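You operate a simulated robot arm through the tools that you are given. There is no shell and no other tool.

You are at the controls of a simulated robot arm. One attempt, no reset.

## Task
Label the Lot 95 bobbin and park it on tray N29.
Fine: seat it on the label spindle, feed one label, press it on, draw the slide back; leave the other bobbin.
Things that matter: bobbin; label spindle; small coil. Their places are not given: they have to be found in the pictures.

Only the result counts: the job must be done as asked and must still hold three seconds after the hand-in. Knocking over, shifting, dropping, spilling or breaking anything else fails it.

## Robot
A 7-joint arm with a two-finger parallel gripper, fixed in place. Base frame: the origin is at the foot of the arm, x ahead of it, y to its left, z up; the work surface is at about z = 0. Readings come in m, degrees, newtons and seconds.
With the tool pointing down near the work surface it reaches from about 0.22 to 0.58 m from the base axis. Its first joint turns from -66.0 to 66.0 degrees. Payload 2.5 kg.
The TCP is the grasp point between the finger pads, 0.023 m short of the fingertips. In the tool frame z runs along the fingers and y along their closing line. The gripper opens to 0.094 m. The fingers are 0.038 m wide and 0.01 m thick; the gripper's body (0.054 by 0.096 m) begins 0.039 m behind the TCP.
Orientation is that of the tool frame in the base frame, as a unit quaternion [x, y, z, w]. With the fingers straight down and closing along the base's y, the tool's x points along the base's -x, its y along +y and its z along -z.

## Interface
- The arm moves only by the tool nudge_tool. Its argument "deltas" is a list of rows, each a list of 7 numbers: the shift along the base's x, y, z in m, then the turn, a rotation vector about the base's x, y, z in degrees, then the finger opening in m, from 0 to 0.094. In form: [[tx, ty, tz, rx, ry, rz, fingers], ...]. A call has 1 to 20 rows; each row shifts and turns the commanded pose from where the row before left it. Each row takes 0.2 s and may step no farther than 0.05 m and 8.6 degrees from the row before; otherwise, or with a gripper value out of range, the whole call is refused. Where a pose cannot be reached the arm comes as near as it can. A force on the tool above 40 N (or 10 N above the force at the start of the call, whichever is more), or a blocked arm, ends the call early, and 0.2 s more pass. Each finger travels about 0.108 m/s and halts on what it meets, pressing with about 33 N; the grip force reading is that of the motor and also rises with nothing between the fingers. The clock runs only during rows and for 0.2 s after the last one: add rows that do not move to give the fingers time. The reply holds the time, the measured pose of the TCP, the force on the tool along the base axes, the opening and the grip force, in the units named above and with some noise, with the torque about the TCP (base axes, N m) and any sound that the robot's microphone picked up.
- Cameras (640 x 400 px; columns grow to the right, rows downward): "scene" is fixed at [0.122, -0.4224, 0.5228]; the picture's right is [0.74, -0.68, 0.00], its down [-0.51, -0.56, -0.66] and it looks along [0.44, 0.48, -0.75] (base axes); focal length 242 px, centre (320, 200). "wrist" rides on the gripper at [0.086, 0.016, -0.074] in the tool frame; the picture's right is [-0.18, 0.98, 0.00], its down [-0.58, -0.11, -0.81] and it looks along [-0.79, -0.15, 0.59] (tool axes); focal length 243 px, centre (320, 200).
- grab_frame(camera): a new picture of that camera. It takes no simulated time.
- point_at(camera, pixels): for up to 12 pixels [column, row] of the newest picture of that camera ("zoom" is the newest enlarged one), the place [x, y, z] in the base frame of the surface seen there, good to about 0.003 m. It takes no simulated time.
- inspect(camera, box): a new picture of the part [left, top, right, bottom] of that camera's present view, enlarged. It takes no simulated time.
- job_done(): hands the job in; it is judged then, once.

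Unless the task says otherwise, let go and move clear before handing in.

The tools are called after "Call:" by a JSON object that holds its "method" and its "body". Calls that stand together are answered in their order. nudge_tool: Moves the arm, as the interface text tells. Its arguments: {"type":"object","properties":{"deltas":{"type":"array"}},"required":["deltas"]} The other tools are called the same way: grab_frame (camera) takes a picture; point_at (camera, pixels) gives the place of the surface under pixels of a picture; inspect (camera, box) takes an enlarged picture of a part of a camera's view; job_done () hands the job in.

At the start:

```text
time: 0.0
ee_pos: [0.4469, 0.0568, 0.2612]
tcp_rot: [0.001, 1.0, 0.0, -0.001]
ft_force: [0.3, 0.0, 0.1]
moment: [-0.02, 0.01, -0.05]
finger_gap: 0.094
gripper_force: 0.0
```

scene: 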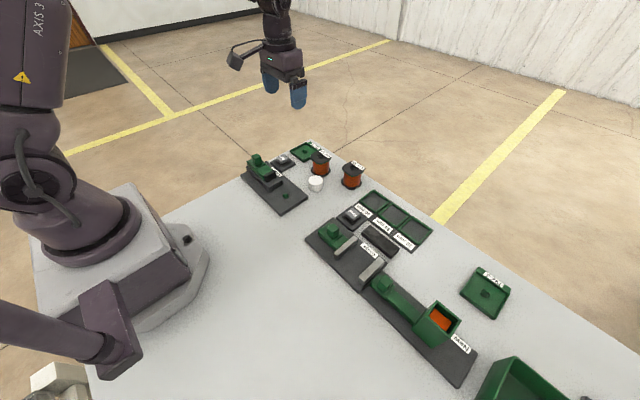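
wrist: 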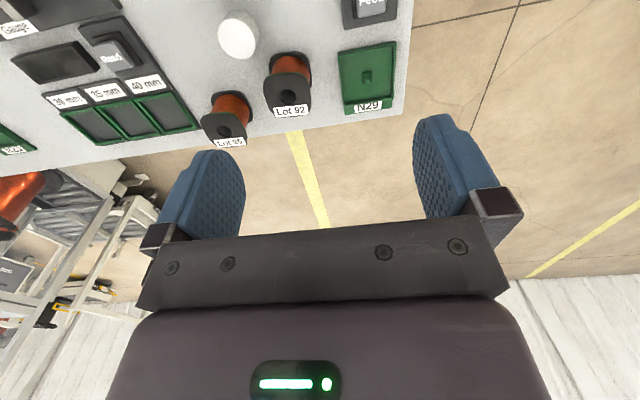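

The scene picture shows two bobbins near (320,162) and (352,175), a green tray at (303,150), and two fixtures at (275,180) and (345,245). I'll enlarge these areas to read the labels and work out how the mechanisms move.

Call:
{"method": "inspect", "body": {"camera": "scene", "box": [230, 130, 390, 230]}}

Call:
{"method": "inspect", "body": {"camera": "scene", "box": [290, 180, 450, 280]}}

Call:
{"method": "inspect", "body": {"camera": "scene", "box": [350, 250, 590, 400]}}

Call:
{"method": "inspect", "body": {"camera": "wrist", "box": [0, 0, 320, 200]}}

Call:
{"method": "inspect", "body": {"camera": "wrist", "box": [180, 0, 420, 150]}}

```text
4.00 times, centred on (310, 180) of scene
```

zoom: 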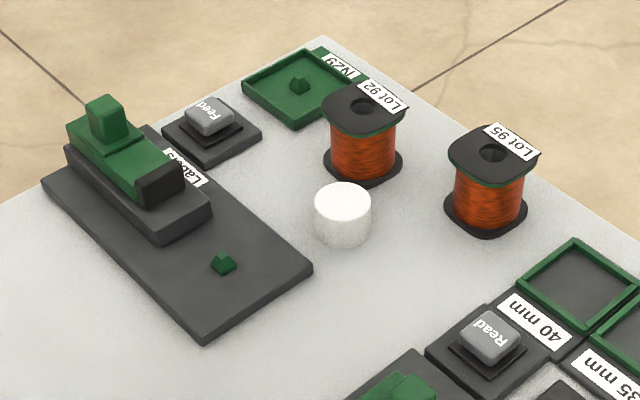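

```text
4.00 times, centred on (370, 230) of scene
```

zoom: 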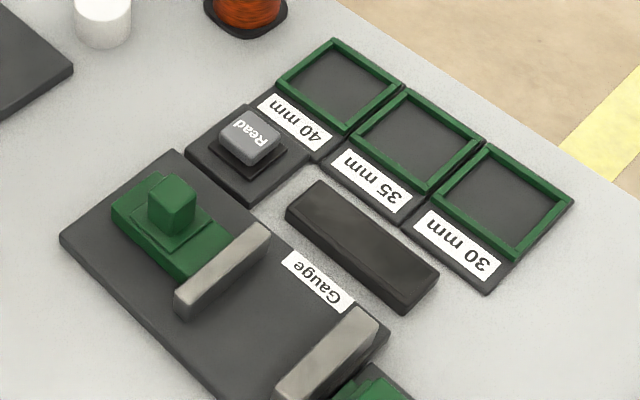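

```text
2.67 times, centred on (470, 325) of scene
```

zoom: 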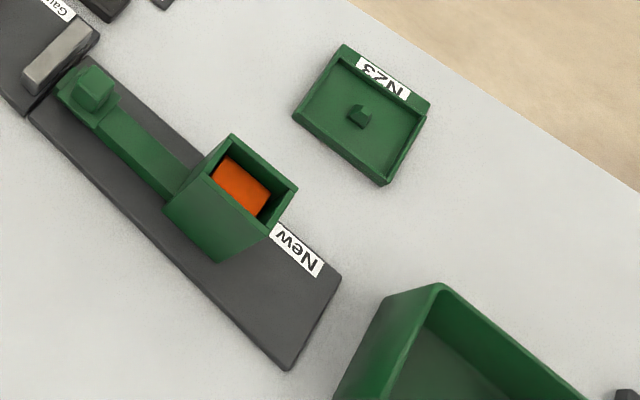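

```text
2.00 times, centred on (160, 100) of wrist
```

zoom: 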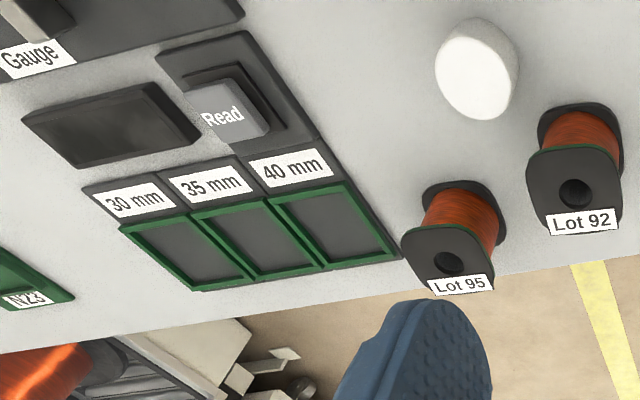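

```text
2.67 times, centred on (300, 75) of wrist
```

zoom: 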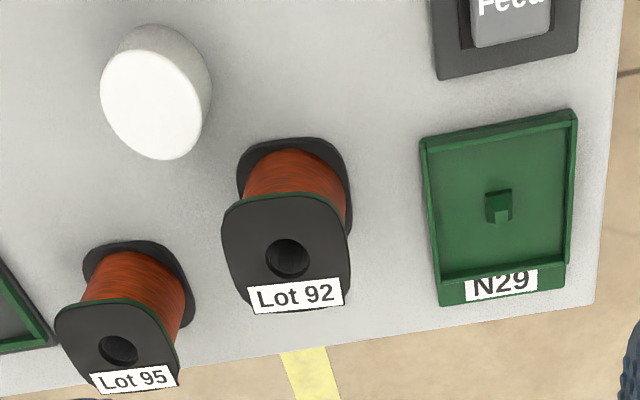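

The Labels station has a green stub (the spindle) at zoom (222,263), and its slide has a green knob. Feed is the grey button beside it. Next I'll take coordinates on everything relevant.

Call:
{"method": "inspect", "body": {"camera": "scene", "box": [230, 130, 390, 230]}}

Call:
{"method": "point_at", "body": {"camera": "zoom", "pixels": [[222, 258], [222, 275], [205, 345], [313, 268], [42, 190], [150, 128], [104, 104], [105, 135], [160, 180], [190, 200], [70, 130], [208, 118]]}}

Call:
{"method": "point_at", "body": {"camera": "zoom", "pixels": [[490, 155], [465, 140], [450, 150], [525, 165], [487, 200], [485, 235], [445, 210], [527, 210], [362, 106], [362, 182], [342, 195], [342, 244]]}}

Call:
{"method": "point_at", "body": {"camera": "zoom", "pixels": [[297, 82], [297, 100], [243, 85], [296, 125], [307, 50], [355, 85], [320, 45], [210, 165], [260, 135], [165, 130], [210, 97], [190, 105]]}}

```text
4.00 times, centred on (310, 180) of scene
```

zoom: 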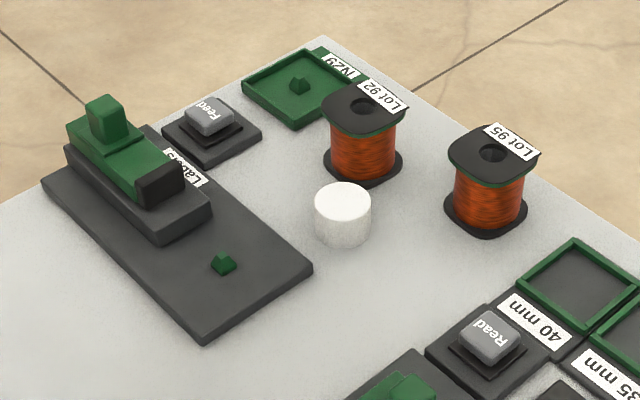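

```text
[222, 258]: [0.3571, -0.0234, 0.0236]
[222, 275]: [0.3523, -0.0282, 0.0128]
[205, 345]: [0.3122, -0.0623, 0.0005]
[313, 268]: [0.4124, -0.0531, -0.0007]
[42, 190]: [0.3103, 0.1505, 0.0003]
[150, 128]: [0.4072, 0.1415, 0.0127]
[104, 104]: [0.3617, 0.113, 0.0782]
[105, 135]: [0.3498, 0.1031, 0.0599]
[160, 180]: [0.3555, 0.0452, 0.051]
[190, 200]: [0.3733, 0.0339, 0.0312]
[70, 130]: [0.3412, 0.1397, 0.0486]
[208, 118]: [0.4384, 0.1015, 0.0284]
```

```text
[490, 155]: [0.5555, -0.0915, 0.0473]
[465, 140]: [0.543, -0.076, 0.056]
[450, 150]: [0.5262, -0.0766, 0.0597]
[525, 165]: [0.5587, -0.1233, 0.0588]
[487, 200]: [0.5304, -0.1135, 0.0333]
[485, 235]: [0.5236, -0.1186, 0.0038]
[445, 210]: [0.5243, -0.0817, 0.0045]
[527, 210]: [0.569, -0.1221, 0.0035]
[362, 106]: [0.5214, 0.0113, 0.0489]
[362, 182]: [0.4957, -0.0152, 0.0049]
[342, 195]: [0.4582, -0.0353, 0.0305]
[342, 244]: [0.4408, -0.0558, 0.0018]
```

```text
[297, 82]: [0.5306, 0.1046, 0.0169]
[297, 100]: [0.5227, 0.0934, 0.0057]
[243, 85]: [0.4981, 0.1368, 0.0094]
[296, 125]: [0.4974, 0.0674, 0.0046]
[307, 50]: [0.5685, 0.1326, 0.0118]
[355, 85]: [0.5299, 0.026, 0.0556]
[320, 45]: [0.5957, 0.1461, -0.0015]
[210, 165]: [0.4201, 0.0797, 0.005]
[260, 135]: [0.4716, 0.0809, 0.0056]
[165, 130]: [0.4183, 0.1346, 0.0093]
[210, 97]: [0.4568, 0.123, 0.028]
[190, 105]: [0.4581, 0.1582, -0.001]
```

The geometry fits: the Lot 95 bobbin is near (0.547,-0.10), the spindle near (0.357,-0.025), the slide knob near (0.362,0.113) and the N29 peg near (0.53,0.103). I'll move the wrist camera in over Lot 95 to refine its position.

Call:
{"method": "nudge_tool", "body": {"deltas": [[0.006, -0.037, -0.015, 0, 0, 0, 0.094], [0.006, -0.037, -0.015, 0, 0, 0, 0.094], [0.006, -0.037, -0.015, 0, 0, 0, 0.094], [0.005, -0.036, -0.015, 0, 0, 0, 0.094], [0, 0, 0, 0, 0, 0, 0.094]]}}

Call:
{"method": "grab_frame", "body": {"camera": "wrist"}}

```text
time: 1.2
ee_pos: [0.4687, -0.0919, 0.2019]
tcp_rot: [0.0, 1.0, 0.0, 0.0]
ft_force: [-0.1, 0.2, 0.4]
moment: [0.02, -0.01, -0.02]
finger_gap: 0.0937
gripper_force: 0.0
```

```text
taken
```

wrist: 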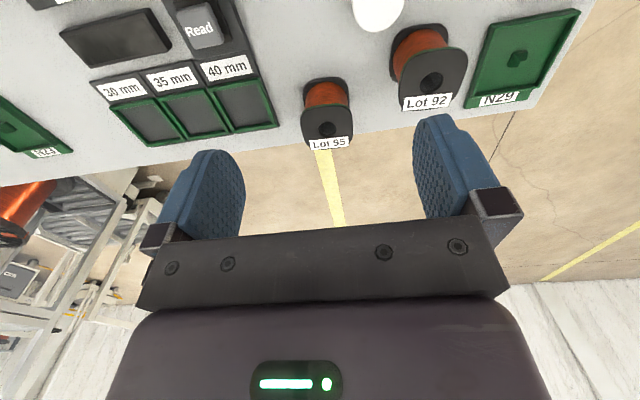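

Lot 95 now shows at about (327,115) between the fingers. I'll enlarge it and measure the flange corners and the hole.

Call:
{"method": "inspect", "body": {"camera": "wrist", "box": [279, 70, 375, 160]}}

Call:
{"method": "inspect", "body": {"camera": "scene", "box": [328, 153, 376, 193]}}

```text
4.44 times, centred on (327, 115) of wrist
```

zoom: 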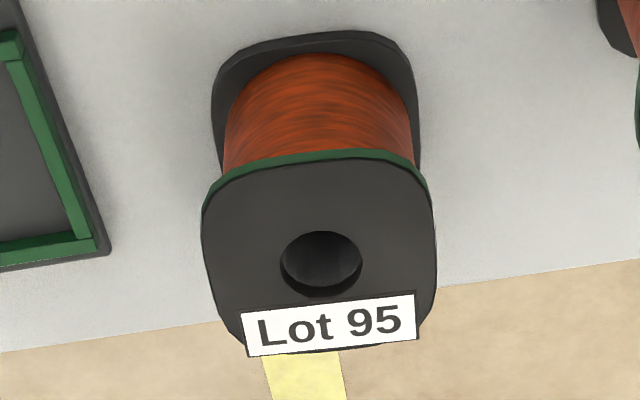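

```text
10.00 times, centred on (352, 173) of scene
```

zoom: 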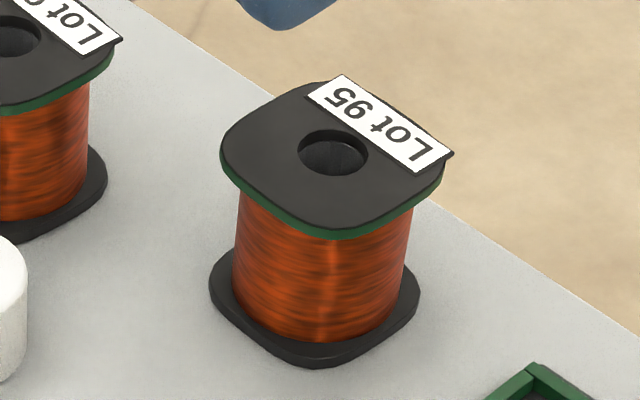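

The newest zoom shows the hole rim from (298,152) to (368,155), and the flange edges are clear. I'll read off surface points there.

Call:
{"method": "point_at", "body": {"camera": "zoom", "pixels": [[292, 152], [374, 155], [333, 124], [333, 182], [228, 150], [330, 226], [435, 172], [305, 92], [270, 195], [390, 210], [255, 115], [333, 155]]}}

Call:
{"method": "point_at", "body": {"camera": "zoom", "pixels": [[213, 290], [300, 362], [416, 295], [320, 365], [320, 320], [320, 270], [240, 300], [400, 320], [320, 240], [330, 215], [222, 155], [440, 180]]}}

Call:
{"method": "inspect", "body": {"camera": "wrist", "box": [279, 70, 375, 160]}}

Call:
{"method": "point_at", "body": {"camera": "zoom", "pixels": [[275, 262], [367, 262], [320, 226], [320, 300], [208, 230], [432, 240], [315, 160], [320, 345], [208, 265], [432, 270], [235, 185], [410, 185]]}}

```text
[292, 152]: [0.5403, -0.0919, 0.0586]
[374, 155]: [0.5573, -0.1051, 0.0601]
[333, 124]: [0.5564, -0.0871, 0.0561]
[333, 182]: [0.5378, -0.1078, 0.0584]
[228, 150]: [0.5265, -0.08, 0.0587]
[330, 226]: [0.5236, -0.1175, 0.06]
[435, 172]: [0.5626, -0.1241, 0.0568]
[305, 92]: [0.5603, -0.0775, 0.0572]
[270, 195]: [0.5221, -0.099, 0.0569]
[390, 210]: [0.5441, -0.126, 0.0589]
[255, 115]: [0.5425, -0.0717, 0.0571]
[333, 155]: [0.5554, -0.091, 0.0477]
```

```text
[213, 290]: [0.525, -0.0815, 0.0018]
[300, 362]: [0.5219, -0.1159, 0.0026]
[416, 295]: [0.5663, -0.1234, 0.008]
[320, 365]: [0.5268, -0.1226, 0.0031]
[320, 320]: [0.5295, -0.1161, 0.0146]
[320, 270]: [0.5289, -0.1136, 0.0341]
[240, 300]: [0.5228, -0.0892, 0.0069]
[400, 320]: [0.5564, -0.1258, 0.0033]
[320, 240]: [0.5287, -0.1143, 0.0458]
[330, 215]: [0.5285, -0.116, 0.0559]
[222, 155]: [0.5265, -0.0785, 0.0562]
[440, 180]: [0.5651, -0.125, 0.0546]
```

```text
4.44 times, centred on (327, 115) of wrist
```

zoom: 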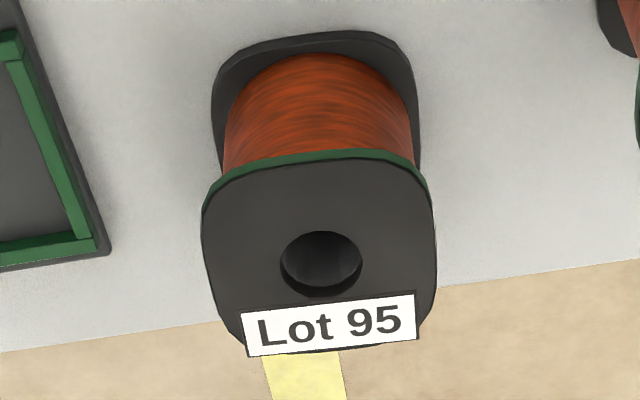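

```text
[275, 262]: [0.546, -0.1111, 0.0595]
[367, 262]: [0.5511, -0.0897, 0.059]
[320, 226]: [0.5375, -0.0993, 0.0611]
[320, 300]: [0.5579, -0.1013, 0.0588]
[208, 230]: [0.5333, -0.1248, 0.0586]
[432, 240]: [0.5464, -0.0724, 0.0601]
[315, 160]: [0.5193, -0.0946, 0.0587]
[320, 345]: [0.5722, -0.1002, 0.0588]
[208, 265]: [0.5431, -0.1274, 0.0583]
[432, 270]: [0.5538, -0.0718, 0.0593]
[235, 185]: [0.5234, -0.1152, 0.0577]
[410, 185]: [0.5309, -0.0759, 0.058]
```

The hole centre averages to (0.548,-0.099) with the flange about 0.055 wide, its top at z≈0.059 and yaw near zero. Before picking up, I'll survey the label station with the wrist camera.

Call:
{"method": "point_at", "body": {"camera": "zoom", "pixels": [[252, 345], [412, 330], [248, 322], [408, 304], [225, 175], [410, 165], [320, 35], [215, 100], [416, 100], [320, 60], [320, 130], [320, 265]]}}

Call:
{"method": "nudge_tool", "body": {"deltas": [[-0.04, 0.0205, 0, 0, 0, 0, 0.094], [-0.04, 0.0205, 0, 0, 0, 0, 0.094], [-0.04, 0.0205, 0, 0, 0, 0, 0.094], [-0.038, 0.0205, 0, 0, 0, 0, 0.094], [0, 0, 0, 0, 0, 0, 0.094]]}}

Call:
{"method": "grab_frame", "body": {"camera": "wrist"}}

```text
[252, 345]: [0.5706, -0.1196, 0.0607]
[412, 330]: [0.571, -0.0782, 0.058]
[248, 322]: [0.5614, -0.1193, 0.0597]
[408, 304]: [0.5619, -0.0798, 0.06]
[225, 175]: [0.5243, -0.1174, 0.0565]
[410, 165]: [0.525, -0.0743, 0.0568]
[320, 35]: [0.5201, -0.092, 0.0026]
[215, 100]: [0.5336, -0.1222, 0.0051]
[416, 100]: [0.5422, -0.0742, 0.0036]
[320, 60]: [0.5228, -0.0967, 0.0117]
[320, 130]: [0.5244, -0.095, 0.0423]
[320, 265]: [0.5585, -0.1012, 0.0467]
```

```text
time: 2.4
ee_pos: [0.3123, -0.0076, 0.2031]
tcp_rot: [0.0, 1.0, 0.0, 0.0]
ft_force: [0.1, -0.7, 0.6]
moment: [-0.01, 0.03, -0.03]
finger_gap: 0.0941
gripper_force: 0.1
```

```text
taken
```

wrist: 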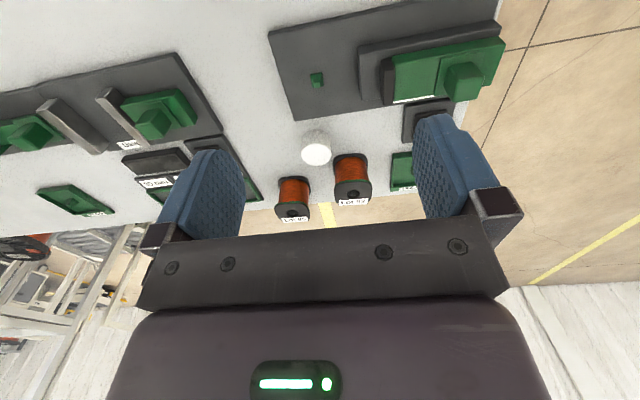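

The Lot 95 label edges confirm a bobbin yaw of about 0. The label station now shows at about (400,60), so I'll enlarge it and measure the spindle and slide.

Call:
{"method": "inspect", "body": {"camera": "wrist", "box": [260, 0, 500, 130]}}

Call:
{"method": "inspect", "body": {"camera": "wrist", "box": [296, 62, 344, 98]}}

Call:
{"method": "point_at", "body": {"camera": "zoom", "pixels": [[320, 200], [300, 210], [280, 200], [360, 200], [320, 160], [320, 240], [320, 270], [260, 220], [380, 230], [100, 200], [320, 350], [560, 200]]}}

```text
2.67 times, centred on (380, 65) of wrist
```

zoom: 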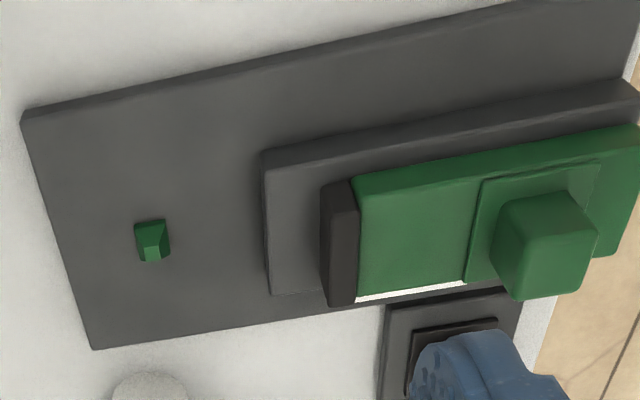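

```text
11.11 times, centred on (320, 80) of wrist
```

zoom: 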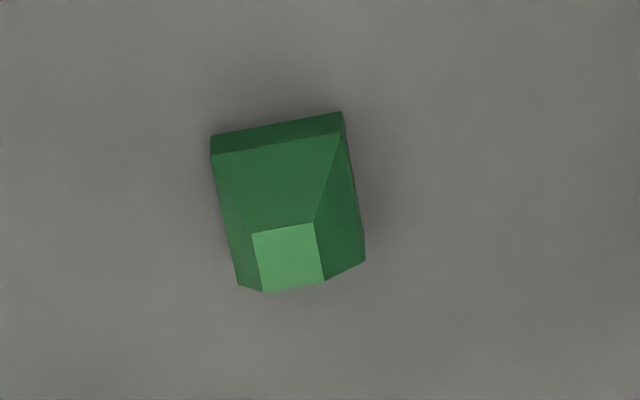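

```text
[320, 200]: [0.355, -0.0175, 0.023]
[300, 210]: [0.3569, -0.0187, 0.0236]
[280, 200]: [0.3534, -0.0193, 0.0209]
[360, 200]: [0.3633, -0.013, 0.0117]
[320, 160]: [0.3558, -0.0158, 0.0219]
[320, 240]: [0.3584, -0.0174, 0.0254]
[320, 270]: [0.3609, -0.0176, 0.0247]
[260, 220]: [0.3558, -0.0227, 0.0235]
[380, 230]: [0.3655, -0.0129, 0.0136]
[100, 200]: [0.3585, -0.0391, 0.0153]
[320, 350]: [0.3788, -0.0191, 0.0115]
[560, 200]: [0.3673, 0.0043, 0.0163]
```

The spindle is a chamfered square peg about 13 mm wide with its top at z≈0.0245, and the bobbin hole is about 20 mm across. I'll sample the peg's top face and the slide several times from both cameras.

Call:
{"method": "point_at", "body": {"camera": "zoom", "pixels": [[288, 257], [265, 240], [305, 235], [315, 275], [270, 280], [288, 250], [288, 265], [275, 257], [300, 257], [280, 245], [298, 270], [288, 240]]}}

Call:
{"method": "inspect", "body": {"camera": "scene", "box": [269, 180, 301, 200]}}

Call:
{"method": "point_at", "body": {"camera": "zoom", "pixels": [[320, 200], [310, 200], [330, 200], [300, 240], [340, 240], [320, 180], [320, 160], [320, 220], [320, 260], [280, 220], [360, 220], [320, 300]]}}

Call:
{"method": "inspect", "body": {"camera": "wrist", "box": [370, 20, 514, 110]}}

Call:
{"method": "point_at", "body": {"camera": "zoom", "pixels": [[75, 180], [75, 250], [50, 250], [20, 180], [130, 180], [300, 130], [420, 220], [400, 190], [440, 260], [540, 220], [330, 200], [500, 130]]}}

```text
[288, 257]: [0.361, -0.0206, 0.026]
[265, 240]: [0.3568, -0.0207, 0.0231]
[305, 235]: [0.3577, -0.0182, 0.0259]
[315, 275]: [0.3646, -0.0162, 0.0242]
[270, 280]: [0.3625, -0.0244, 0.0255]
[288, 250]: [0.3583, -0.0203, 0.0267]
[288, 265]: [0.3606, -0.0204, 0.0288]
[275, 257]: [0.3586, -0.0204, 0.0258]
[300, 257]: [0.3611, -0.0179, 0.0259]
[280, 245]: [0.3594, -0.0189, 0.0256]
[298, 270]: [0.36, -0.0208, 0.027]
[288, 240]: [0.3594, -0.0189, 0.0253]
```

```text
16.00 times, centred on (285, 190) of scene
```

zoom: 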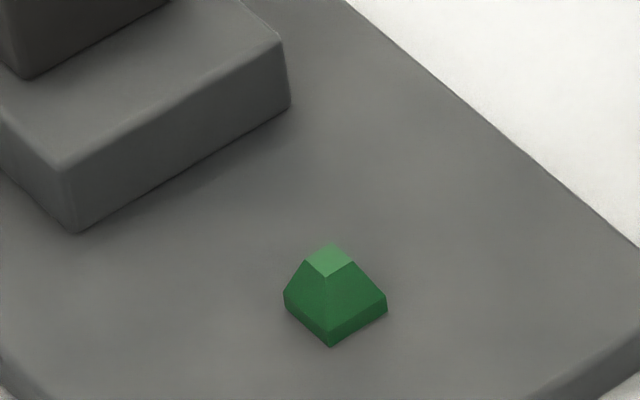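

```text
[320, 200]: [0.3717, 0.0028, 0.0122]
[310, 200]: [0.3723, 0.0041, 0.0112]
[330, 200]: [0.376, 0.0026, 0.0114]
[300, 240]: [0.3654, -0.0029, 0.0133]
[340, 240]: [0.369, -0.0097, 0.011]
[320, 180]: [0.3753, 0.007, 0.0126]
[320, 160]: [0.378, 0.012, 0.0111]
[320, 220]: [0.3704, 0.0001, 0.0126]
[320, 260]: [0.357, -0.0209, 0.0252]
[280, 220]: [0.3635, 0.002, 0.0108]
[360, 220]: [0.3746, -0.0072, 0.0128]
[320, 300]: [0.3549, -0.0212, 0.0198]
```

```text
4.44 times, centred on (442, 65) of wrist
```

zoom: 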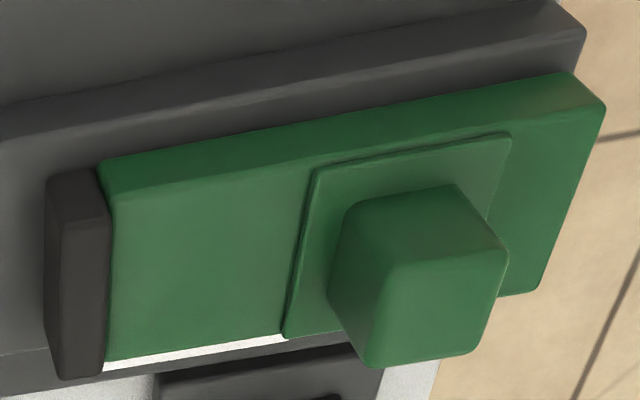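

```text
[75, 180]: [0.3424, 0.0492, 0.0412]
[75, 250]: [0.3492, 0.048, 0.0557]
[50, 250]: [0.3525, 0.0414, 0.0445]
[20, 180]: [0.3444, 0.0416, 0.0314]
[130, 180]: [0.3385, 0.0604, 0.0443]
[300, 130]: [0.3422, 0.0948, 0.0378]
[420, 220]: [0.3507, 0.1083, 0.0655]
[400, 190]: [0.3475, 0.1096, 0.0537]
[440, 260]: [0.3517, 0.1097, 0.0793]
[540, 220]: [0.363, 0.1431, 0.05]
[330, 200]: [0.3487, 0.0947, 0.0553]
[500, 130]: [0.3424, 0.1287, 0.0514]
```

The spindle centre is about (0.359,-0.020) and the pad front is at y≈0.04. Now I'll measure the knob faces, then move to view the Feed button and the N29 tray.

Call:
{"method": "point_at", "body": {"camera": "zoom", "pixels": [[435, 310], [395, 275], [495, 265], [470, 340], [380, 350], [345, 270], [360, 320], [350, 215], [450, 195], [500, 235], [290, 320], [320, 180]]}}

Call:
{"method": "nudge_tool", "body": {"deltas": [[0.035, 0.03, 0, 0, 0, 0, 0.094], [0.035, 0.03, 0, 0, 0, 0, 0.094], [0.03, 0.03, 0, 0, 0, 0, 0.094], [0, 0, 0, 0, 0, 0, 0.094]]}}

Call:
{"method": "grab_frame", "body": {"camera": "wrist"}}

```text
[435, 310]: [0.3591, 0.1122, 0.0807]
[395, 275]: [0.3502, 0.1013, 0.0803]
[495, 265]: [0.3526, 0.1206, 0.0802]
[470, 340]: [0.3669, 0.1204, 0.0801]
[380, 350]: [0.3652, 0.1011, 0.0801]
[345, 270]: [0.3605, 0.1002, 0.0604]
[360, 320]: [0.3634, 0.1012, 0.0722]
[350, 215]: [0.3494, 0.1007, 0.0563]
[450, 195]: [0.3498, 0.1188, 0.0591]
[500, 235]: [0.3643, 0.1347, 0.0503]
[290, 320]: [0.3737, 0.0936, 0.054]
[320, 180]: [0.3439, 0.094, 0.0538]
```

```text
time: 3.4
ee_pos: [0.4118, 0.0806, 0.2029]
tcp_rot: [0.0, 1.0, 0.0, 0.001]
ft_force: [-0.1, -0.7, 0.6]
moment: [0.02, 0.0, 0.0]
finger_gap: 0.0941
gripper_force: 0.0
```

```text
taken
```

wrist: 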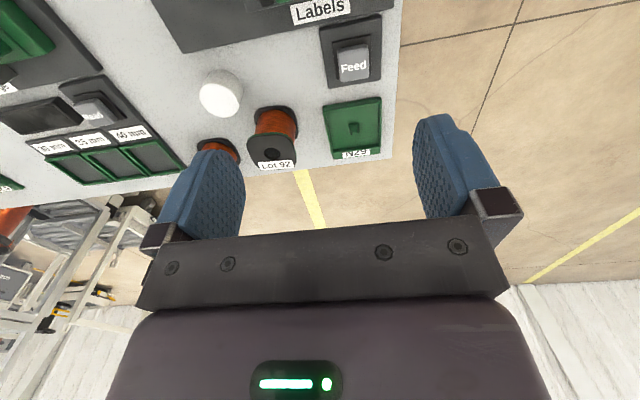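

The knob spans x 0.350–0.368 and y 0.100–0.122, with its top at z 0.080. Feed (353,60) and N29 (354,128) are both clear in this view, so I'll enlarge and measure them.

Call:
{"method": "inspect", "body": {"camera": "wrist", "box": [310, 90, 400, 165]}}

Call:
{"method": "point_at", "body": {"camera": "zoom", "pixels": [[320, 200], [310, 195], [330, 205], [150, 120], [470, 70], [170, 330], [480, 280], [180, 130], [450, 100], [300, 300], [320, 120], [240, 220]]}}

Call:
{"method": "inspect", "body": {"camera": "wrist", "box": [310, 5, 400, 90]}}

Call:
{"method": "point_at", "body": {"camera": "zoom", "pixels": [[320, 270], [280, 240], [360, 230], [290, 310], [360, 300], [250, 200], [400, 180], [220, 370], [440, 350], [320, 200], [320, 180], [320, 350]]}}

```text
5.33 times, centred on (355, 128) of wrist
```

zoom: 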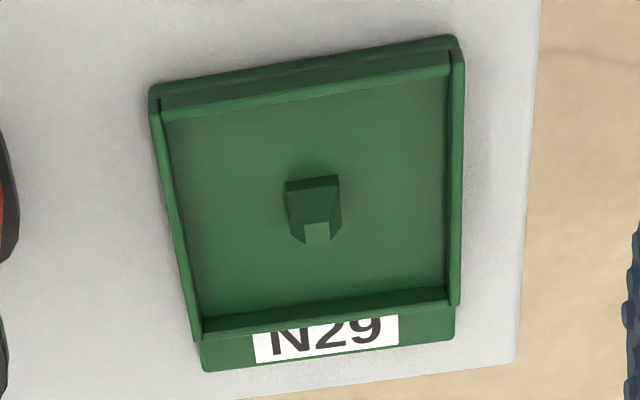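

```text
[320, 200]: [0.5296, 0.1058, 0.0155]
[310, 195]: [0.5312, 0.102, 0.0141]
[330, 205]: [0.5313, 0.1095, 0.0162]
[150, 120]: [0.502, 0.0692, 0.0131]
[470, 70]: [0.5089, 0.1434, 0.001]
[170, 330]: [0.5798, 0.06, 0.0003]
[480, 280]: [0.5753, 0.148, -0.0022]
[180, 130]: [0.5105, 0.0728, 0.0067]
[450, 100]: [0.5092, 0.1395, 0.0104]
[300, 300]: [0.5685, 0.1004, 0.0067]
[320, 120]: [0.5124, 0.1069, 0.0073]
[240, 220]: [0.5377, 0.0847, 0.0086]
```

```text
4.71 times, centred on (355, 48) of wrist
```

zoom: 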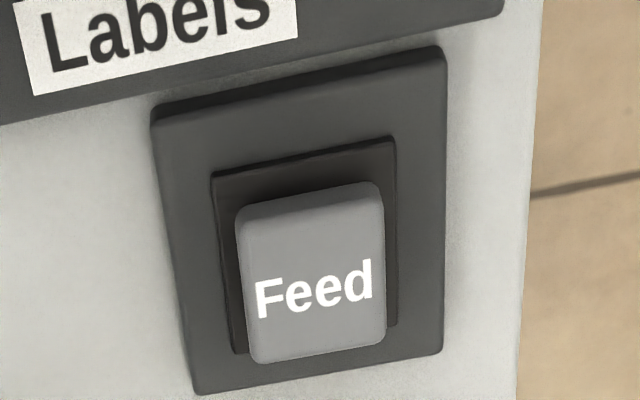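

```text
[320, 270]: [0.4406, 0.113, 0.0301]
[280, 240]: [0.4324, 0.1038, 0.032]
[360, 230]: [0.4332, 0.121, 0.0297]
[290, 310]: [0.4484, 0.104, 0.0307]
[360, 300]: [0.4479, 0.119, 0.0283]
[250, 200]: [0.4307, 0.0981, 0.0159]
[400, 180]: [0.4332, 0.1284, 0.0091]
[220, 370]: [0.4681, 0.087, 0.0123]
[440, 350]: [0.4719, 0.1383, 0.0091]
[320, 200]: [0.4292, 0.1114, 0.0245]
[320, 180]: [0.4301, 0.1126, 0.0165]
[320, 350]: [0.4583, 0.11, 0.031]
```

I need finer measurements of the tray peg and its inner walls, because they set the release position.

Call:
{"method": "inspect", "body": {"camera": "wrist", "box": [310, 90, 400, 165]}}

Call:
{"method": "point_at", "body": {"camera": "zoom", "pixels": [[318, 233], [312, 230], [323, 236], [318, 228], [318, 238], [176, 130], [440, 92], [204, 310], [438, 286], [158, 115], [196, 328], [455, 70]]}}

Call:
{"method": "point_at", "body": {"camera": "zoom", "pixels": [[457, 180], [455, 290], [300, 322], [400, 305], [300, 85], [200, 100], [174, 200], [186, 290], [290, 185], [338, 180], [294, 230], [338, 225]]}}

Call:
{"method": "inspect", "body": {"camera": "scene", "box": [286, 138, 326, 163]}}

```text
5.33 times, centred on (355, 128) of wrist
```

zoom: 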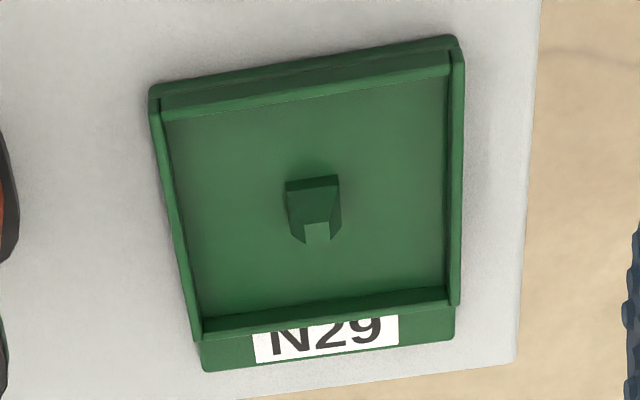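

```text
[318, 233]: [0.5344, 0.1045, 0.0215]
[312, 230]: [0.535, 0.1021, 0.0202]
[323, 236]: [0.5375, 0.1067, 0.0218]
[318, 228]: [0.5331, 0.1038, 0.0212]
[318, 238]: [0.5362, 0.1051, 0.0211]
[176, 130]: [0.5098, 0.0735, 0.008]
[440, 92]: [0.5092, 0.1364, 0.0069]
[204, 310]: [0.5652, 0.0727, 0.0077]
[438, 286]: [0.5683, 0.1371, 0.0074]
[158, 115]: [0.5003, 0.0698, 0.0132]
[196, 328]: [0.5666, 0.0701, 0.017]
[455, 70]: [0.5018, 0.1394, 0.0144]
```

```text
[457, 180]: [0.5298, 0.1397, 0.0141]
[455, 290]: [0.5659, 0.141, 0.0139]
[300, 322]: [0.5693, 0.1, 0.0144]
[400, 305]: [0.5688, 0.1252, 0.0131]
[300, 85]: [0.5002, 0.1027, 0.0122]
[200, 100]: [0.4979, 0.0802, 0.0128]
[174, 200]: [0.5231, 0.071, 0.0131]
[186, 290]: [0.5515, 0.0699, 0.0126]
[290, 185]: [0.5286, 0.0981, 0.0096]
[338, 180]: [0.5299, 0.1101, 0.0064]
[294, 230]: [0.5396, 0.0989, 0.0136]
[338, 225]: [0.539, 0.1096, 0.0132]
```

```text
16.00 times, centred on (306, 150) of scene
```

zoom: 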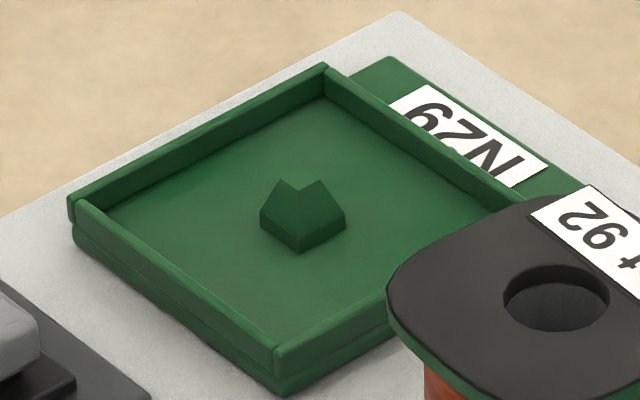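

The N29 peg is at (0.535,0.1045) with the floor at z≈0.0075 and wall tops at z≈0.0135, so the fingertips must stay above the walls at release. I'll move above the Lot 95 bobbin at (0.548,-0.099) with the fingers partly open.

Call:
{"method": "nudge_tool", "body": {"deltas": [[0.0227, -0.03, -0.0138, 0, 0, 0, 0.085], [0.0227, -0.03, -0.0138, 0, 0, 0, 0.082], [0.0227, -0.03, -0.0138, 0, 0, 0, 0.082], [0.0227, -0.03, -0.0138, 0, 0, 0, 0.082], [0.0228, -0.03, -0.0138, 0, 0, 0, 0.082], [0.0228, -0.03, -0.0136, 0, 0, 0, 0.082], [0, 0, 0, 0, 0, 0, 0.082], [0, 0, 0, 0, 0, 0, 0.082]]}}

Call:
{"method": "grab_frame", "body": {"camera": "wrist"}}

Call:
{"method": "grab_frame", "body": {"camera": "scene"}}

```text
time: 5.2
ee_pos: [0.5472, -0.0981, 0.118]
tcp_rot: [0.0, 1.0, 0.0, 0.0]
ft_force: [0.3, -0.7, 1.2]
moment: [-0.04, 0.01, 0.03]
finger_gap: 0.0819
gripper_force: 0.1
```

```text
taken
```

wrist: 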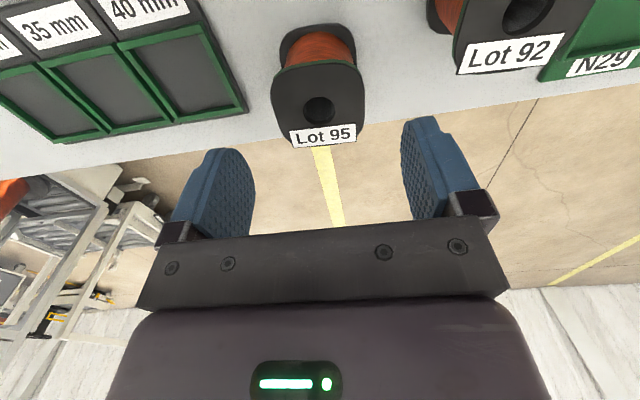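

```text
taken
```

scene: 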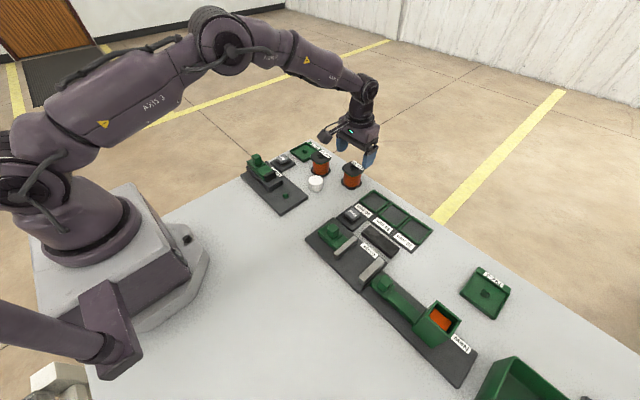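

The hole appears at (320,110), exactly where a centred bobbin should project. I'll do one closer check before descending.

Call:
{"method": "inspect", "body": {"camera": "wrist", "box": [264, 55, 376, 150]}}

Call:
{"method": "point_at", "body": {"camera": "wrist", "pixels": [[300, 110], [340, 110], [320, 93], [320, 128], [278, 100], [362, 100], [320, 68], [276, 115], [364, 112], [300, 93], [340, 93], [320, 145]]}}

```text
4.21 times, centred on (320, 102) of wrist
```

zoom: 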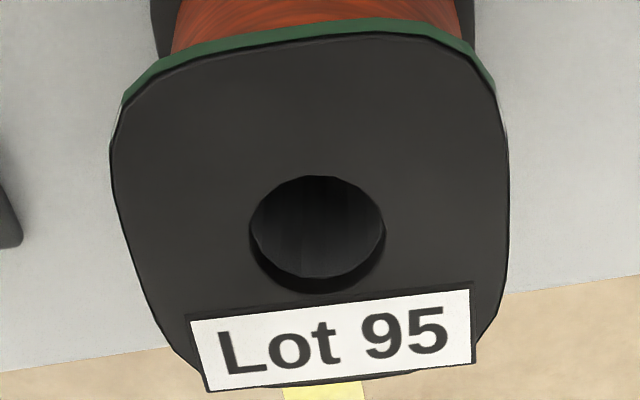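

```text
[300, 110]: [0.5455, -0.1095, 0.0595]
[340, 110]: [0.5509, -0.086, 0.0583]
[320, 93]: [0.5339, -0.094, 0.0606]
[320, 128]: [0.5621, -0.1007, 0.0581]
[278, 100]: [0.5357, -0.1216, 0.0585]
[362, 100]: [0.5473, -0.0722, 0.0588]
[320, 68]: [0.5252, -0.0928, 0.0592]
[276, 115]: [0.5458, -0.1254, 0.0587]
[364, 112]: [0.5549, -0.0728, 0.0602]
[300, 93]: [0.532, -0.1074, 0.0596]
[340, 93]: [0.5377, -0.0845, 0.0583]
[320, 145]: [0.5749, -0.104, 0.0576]
```

The bobbin centre is confirmed at (0.548,-0.098), right under the TCP. I'll descend so the fingertips straddle the top flange, with TCP z≈0.045.

Call:
{"method": "nudge_tool", "body": {"deltas": [[0.0005, 0.0005, -0.025, 0, 0, 0, 0.082], [0, 0, -0.025, 0, 0, 0, 0.082], [0, 0, -0.015, 0, 0, 0, 0.082], [0, 0, -0.009, 0, 0, 0, 0.082], [0, 0, 0, 0, 0, 0, 0.082]]}}

Call:
{"method": "grab_frame", "body": {"camera": "wrist"}}

Call:
{"method": "inspect", "body": {"camera": "scene", "box": [304, 120, 400, 200]}}

```text
time: 6.4
ee_pos: [0.5489, -0.0977, 0.0428]
tcp_rot: [0.0, 1.0, 0.0, 0.0]
ft_force: [-0.2, -0.4, 0.2]
moment: [-0.01, -0.02, -0.04]
finger_gap: 0.0819
gripper_force: 0.1
```

```text
taken
```

wrist: 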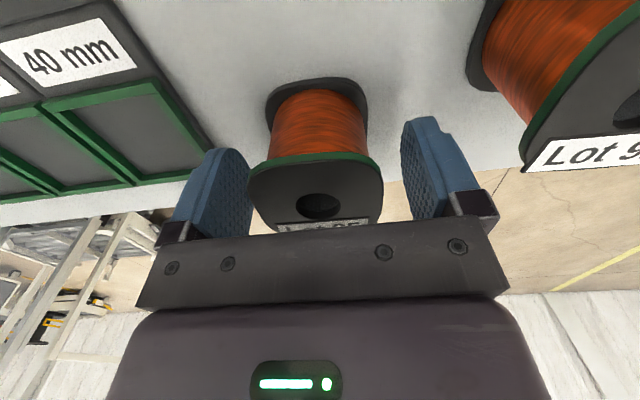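

```text
5.00 times, centred on (352, 160) of scene
```

zoom: 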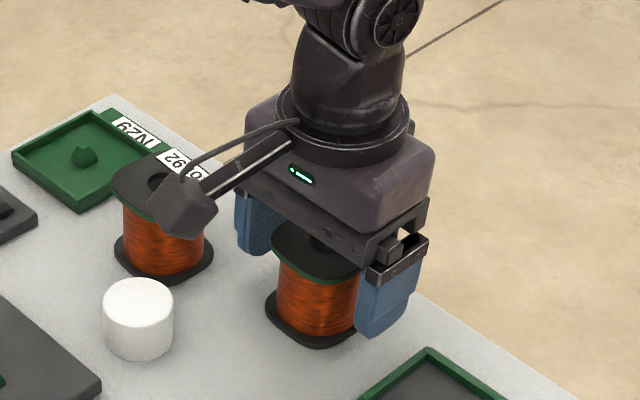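

The fingers straddle the top flange with even gaps of roughly 12 mm on each side, and nothing is touching. I'll close on the flange.

Call:
{"method": "nudge_tool", "body": {"deltas": [[0, 0, 0, 0, 0, 0, 0.068], [0, 0, 0, 0, 0, 0, 0.06], [0, 0, 0, 0, 0, 0, 0.045], [0, 0, 0, 0, 0, 0, 0.04], [0, 0, 0, 0, 0, 0, 0.04]]}}

Call:
{"method": "grab_frame", "body": {"camera": "wrist"}}

```text
time: 7.6
ee_pos: [0.5488, -0.0974, 0.0452]
tcp_rot: [0.0, 1.0, 0.0, 0.001]
ft_force: [0.5, -0.9, 0.9]
moment: [0.04, 0.02, -0.01]
finger_gap: 0.0556
gripper_force: 33.0
```

```text
taken
```

wrist: 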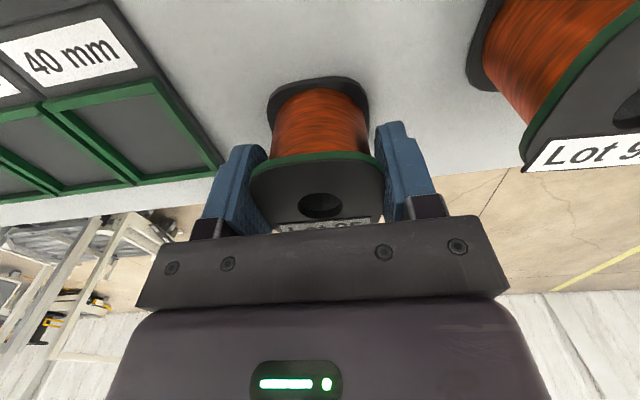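

The grip reads 33 N at a 0.0556 m gap, so the flange is held. I'll lift slowly and check that the bobbin comes with it.

Call:
{"method": "nudge_tool", "body": {"deltas": [[0, 0, 0.01, 0, 0, 0, 0.04], [0, 0, 0.02, 0, 0, 0, 0.04], [0, 0, 0.03, 0, 0, 0, 0.04], [0, 0, 0.03, 0, 0, 0, 0.04], [0, 0, 0, 0, 0, 0, 0.04]]}}

Call:
{"method": "grab_frame", "body": {"camera": "wrist"}}

Call:
{"method": "inspect", "body": {"camera": "scene", "box": [304, 100, 400, 180]}}

```text
time: 8.8
ee_pos: [0.546, -0.0974, 0.135]
tcp_rot: [-0.001, 1.0, 0.0, 0.0]
ft_force: [-0.5, 0.1, -4.1]
moment: [0.03, 0.01, -0.01]
finger_gap: 0.0556
gripper_force: 32.6
```

```text
taken
```

wrist: 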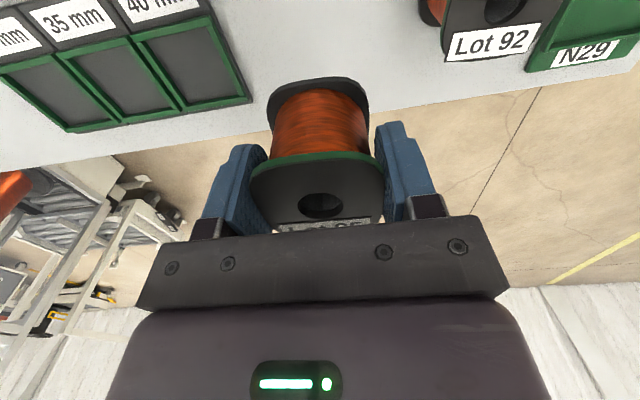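

```text
5.00 times, centred on (352, 140) of scene
```

zoom: 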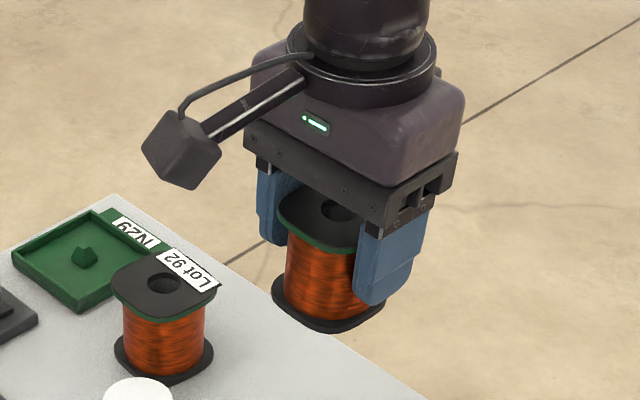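

The bobbin lifted cleanly: the force shows about a 0.45 kg load and it hasn't slipped. I'll measure the hole's offset from the TCP before carrying it.

Call:
{"method": "inspect", "body": {"camera": "wrist", "box": [230, 140, 410, 240]}}

Call:
{"method": "point_at", "body": {"camera": "wrist", "pixels": [[295, 206], [347, 206], [320, 190], [320, 222], [320, 165], [300, 165], [340, 165], [260, 190], [375, 185], [320, 180], [290, 206], [350, 206]]}}

```text
3.56 times, centred on (320, 190) of wrist
```

zoom: 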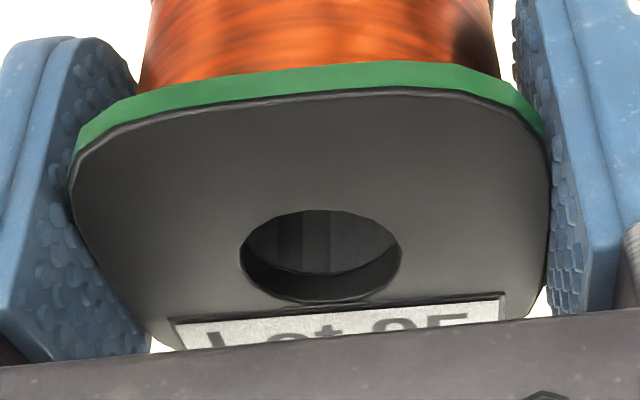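

```text
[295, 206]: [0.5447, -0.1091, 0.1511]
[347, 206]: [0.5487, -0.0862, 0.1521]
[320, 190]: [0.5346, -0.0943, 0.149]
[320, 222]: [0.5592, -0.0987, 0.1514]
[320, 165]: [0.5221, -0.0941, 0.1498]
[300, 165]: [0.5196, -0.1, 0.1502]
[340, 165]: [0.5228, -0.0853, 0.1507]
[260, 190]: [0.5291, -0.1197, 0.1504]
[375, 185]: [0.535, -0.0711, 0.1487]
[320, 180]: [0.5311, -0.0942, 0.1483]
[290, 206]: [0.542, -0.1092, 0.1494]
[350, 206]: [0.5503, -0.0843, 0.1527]
```

The hole centre reads (0.547,-0.097), essentially on the TCP axis. I'll carry it to above the spindle at constant height, which clears everything below.

Call:
{"method": "nudge_tool", "body": {"deltas": [[-0.03, 0.0129, 0, 0, 0, 0, 0.04], [-0.032, 0.0129, 0, 0, 0, 0, 0.04], [-0.032, 0.0129, 0, 0, 0, 0, 0.04], [-0.032, 0.0129, 0, 0, 0, 0, 0.04], [-0.032, 0.0129, 0, 0, 0, 0, 0.04], [-0.0315, 0.0129, 0, 0, 0, 0, 0.04], [0, 0, 0, 0, 0, 0, 0.04], [0, 0, 0, 0, 0, 0, 0.04]]}}

Call:
{"method": "nudge_tool", "body": {"deltas": [[0, 0, 0, 0, 0, 0, 0.04]]}}

Call:
{"method": "grab_frame", "body": {"camera": "wrist"}}

Call:
{"method": "inspect", "body": {"camera": "scene", "box": [237, 120, 333, 210]}}

```text
time: 10.6
ee_pos: [0.3593, -0.0199, 0.1338]
tcp_rot: [0.0, 1.0, 0.0, -0.001]
ft_force: [-0.3, -0.5, -3.4]
moment: [0.02, 0.02, 0.01]
finger_gap: 0.0559
gripper_force: 33.2
```

```text
time: 11.0
ee_pos: [0.3584, -0.0205, 0.1337]
tcp_rot: [0.001, 1.0, 0.0, 0.0]
ft_force: [0.2, -0.7, -3.8]
moment: [0.02, -0.03, 0.02]
finger_gap: 0.0557
gripper_force: 32.8
```

```text
taken
```

wrist: 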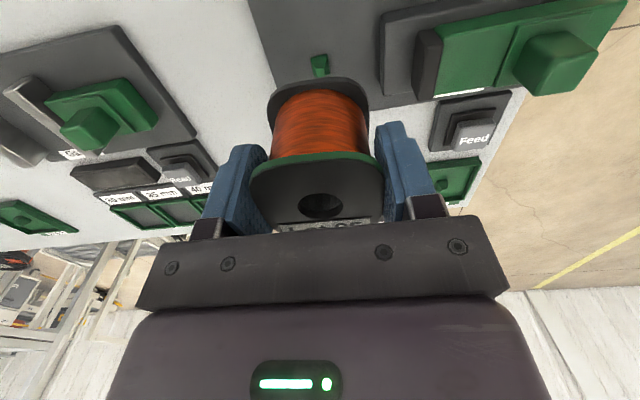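

```text
4.44 times, centred on (285, 165) of scene
```

zoom: 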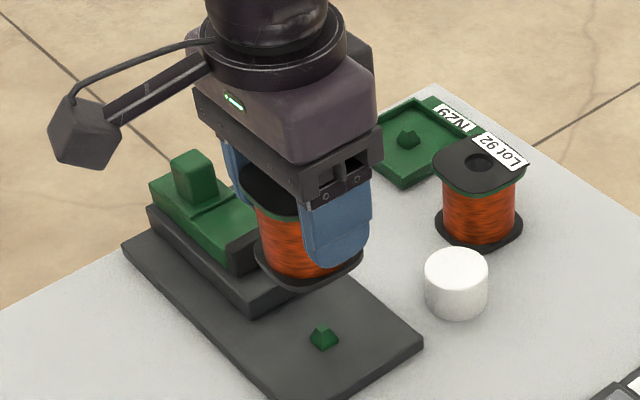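

The spindle shows at (320,65) beyond the hanging bobbin. I'll measure the peg and the hole in this same view to get their relative offset.

Call:
{"method": "inspect", "body": {"camera": "wrist", "box": [296, 45, 344, 85]}}

Call:
{"method": "point_at", "body": {"camera": "wrist", "pixels": [[295, 206], [347, 206], [320, 190], [320, 222], [290, 206], [352, 206], [320, 187], [320, 225], [300, 192], [340, 192], [300, 220], [342, 219]]}}

Call:
{"method": "point_at", "body": {"camera": "zoom", "pixels": [[320, 270], [310, 270], [330, 270], [320, 260], [320, 280], [300, 270], [340, 270], [320, 250], [320, 290], [300, 250], [340, 250], [320, 230]]}}

```text
10.00 times, centred on (320, 65) of wrist
```

zoom: 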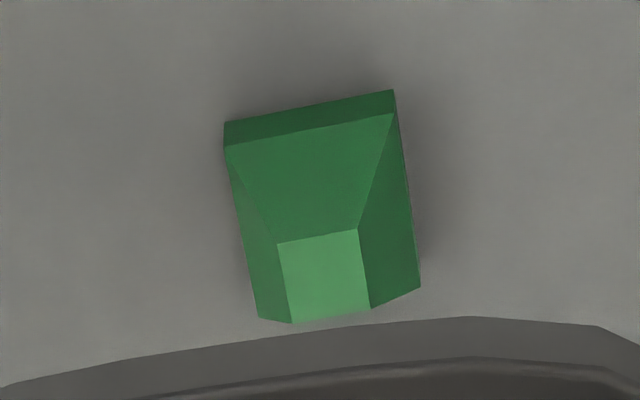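

```text
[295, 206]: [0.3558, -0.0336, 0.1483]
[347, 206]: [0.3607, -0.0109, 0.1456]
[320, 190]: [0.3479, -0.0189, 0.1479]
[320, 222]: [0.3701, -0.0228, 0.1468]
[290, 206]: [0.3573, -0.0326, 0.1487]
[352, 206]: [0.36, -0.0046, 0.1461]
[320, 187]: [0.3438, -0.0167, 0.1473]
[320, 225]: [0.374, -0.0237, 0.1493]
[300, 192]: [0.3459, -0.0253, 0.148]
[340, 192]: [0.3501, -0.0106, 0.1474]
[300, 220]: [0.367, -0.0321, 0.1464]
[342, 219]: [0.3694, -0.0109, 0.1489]
```

```text
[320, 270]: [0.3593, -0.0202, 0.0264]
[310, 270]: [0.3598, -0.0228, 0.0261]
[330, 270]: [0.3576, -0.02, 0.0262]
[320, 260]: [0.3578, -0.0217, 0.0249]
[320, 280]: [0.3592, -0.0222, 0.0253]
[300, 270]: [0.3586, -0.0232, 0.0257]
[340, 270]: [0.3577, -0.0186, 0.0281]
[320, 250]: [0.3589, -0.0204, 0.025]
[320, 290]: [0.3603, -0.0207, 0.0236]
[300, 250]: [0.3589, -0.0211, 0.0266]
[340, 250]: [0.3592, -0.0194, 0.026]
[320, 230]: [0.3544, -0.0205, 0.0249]
```

The hole centre (0.3585,-0.0202) and the peg centre (0.359,-0.0205) agree within 1 mm. I'll lower to just above the peg, then go down in small steps while watching the force.

Call:
{"method": "nudge_tool", "body": {"deltas": [[0.0003, 0, -0.02, 0, 0, 0, 0.04], [0, 0, -0.02, 0, 0, 0, 0.04], [0, 0, -0.018, 0, 0, 0, 0.04], [0, 0, -0.006, 0, 0, 0, 0.04], [0, 0, 0, 0, 0, 0, 0.04]]}}

Call:
{"method": "nudge_tool", "body": {"deltas": [[0, 0, -0.004, 0, 0, 0, 0.04], [0, 0, -0.004, 0, 0, 0, 0.04], [0, 0, 0, 0, 0, 0, 0.04]]}}

Call:
{"method": "inspect", "body": {"camera": "scene", "box": [237, 130, 333, 220]}}

```text
time: 12.2
ee_pos: [0.3598, -0.0212, 0.0714]
tcp_rot: [0.0, 1.0, 0.001, -0.001]
ft_force: [-0.1, 0.9, -3.4]
moment: [0.02, 0.05, 0.02]
finger_gap: 0.0554
gripper_force: 33.1
```

```text
time: 13.0
ee_pos: [0.3598, -0.0205, 0.0624]
tcp_rot: [0.001, 1.0, 0.0, 0.0]
ft_force: [0.5, -0.5, -2.5]
moment: [-0.02, -0.01, -0.02]
finger_gap: 0.0558
gripper_force: 33.0
```

```text
4.44 times, centred on (285, 175) of scene
```

zoom: 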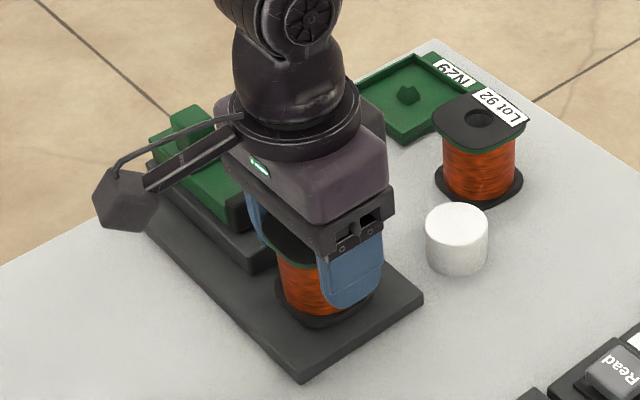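

The bobbin's underside is now about 0.018, below the peg's tip, with no side force, so the peg is in the hole. I'll continue gently down to contact with the plate.

Call:
{"method": "nudge_tool", "body": {"deltas": [[0, 0, -0.003, 0, 0, 0, 0.04], [0, 0, -0.0015, 0, 0, 0, 0.04], [0, 0, 0, 0, 0, 0, 0.04]]}}

Call:
{"method": "nudge_tool", "body": {"deltas": [[0, 0, -0.001, 0, 0, 0, 0.04], [0, 0, 0, 0, 0, 0, 0.04]]}}

```text
time: 13.8
ee_pos: [0.3605, -0.0196, 0.0576]
tcp_rot: [0.0, 1.0, 0.0, 0.0]
ft_force: [0.0, 0.0, -2.8]
moment: [-0.04, 0.0, -0.01]
finger_gap: 0.0562
gripper_force: 32.6
```

```text
time: 14.4
ee_pos: [0.3591, -0.0193, 0.0565]
tcp_rot: [0.001, 1.0, 0.0, 0.001]
ft_force: [0.3, -0.7, -3.4]
moment: [0.0, -0.02, 0.0]
finger_gap: 0.0559
gripper_force: 33.6
```

There's no contact yet and the load is still about -3.4 N. I'll keep going in 1 mm steps.

Call:
{"method": "nudge_tool", "body": {"deltas": [[0, 0, -0.001, 0, 0, 0, 0.04], [0, 0, 0, 0, 0, 0, 0.04]]}}

Call:
{"method": "nudge_tool", "body": {"deltas": [[0, 0, -0.0008, 0, 0, 0, 0.04], [0, 0, 0, 0, 0, 0, 0.04]]}}

```text
time: 15.0
ee_pos: [0.3589, -0.0213, 0.0558]
tcp_rot: [0.0, 1.0, 0.0, 0.0]
ft_force: [-2.6, 0.6, 2.5]
moment: [0.19, 0.04, 0.07]
finger_gap: 0.0557
gripper_force: 32.9
```

```text
time: 15.6
ee_pos: [0.3605, -0.0211, 0.0557]
tcp_rot: [0.0, 1.0, 0.0, 0.001]
ft_force: [-6.0, 2.7, 22.8]
moment: [-0.03, -0.04, -0.16]
finger_gap: 0.056
gripper_force: 33.5
```

Contact is firm at +22.8 N, so the bobbin is on the plate. I'll ease the preload and open modestly to 0.072 m, which keeps the finger clear of the slide pad at y≈0.04.

Call:
{"method": "nudge_tool", "body": {"deltas": [[0, 0, 0.0008, 0, 0, 0, 0.04], [0, 0, 0, 0, 0, 0, 0.057], [0, 0, 0, 0, 0, 0, 0.064], [0, 0, 0, 0, 0, 0, 0.072], [0, 0, 0, 0, 0, 0, 0.072]]}}

Call:
{"method": "grab_frame", "body": {"camera": "wrist"}}

```text
time: 16.8
ee_pos: [0.3591, -0.0212, 0.0563]
tcp_rot: [0.0, 1.0, 0.001, 0.001]
ft_force: [-0.2, -0.7, 0.2]
moment: [0.01, 0.05, -0.01]
finger_gap: 0.0721
gripper_force: 0.2
```

```text
taken
```

wrist: 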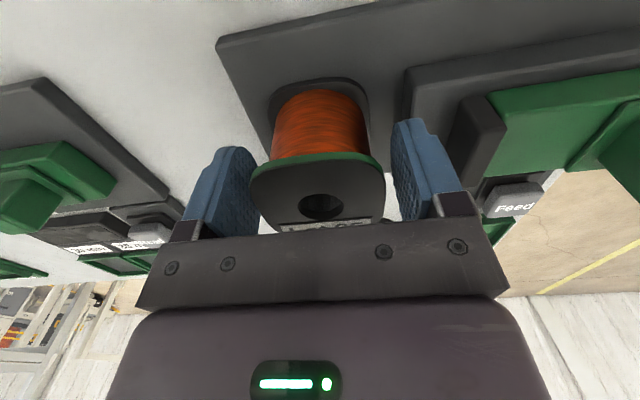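

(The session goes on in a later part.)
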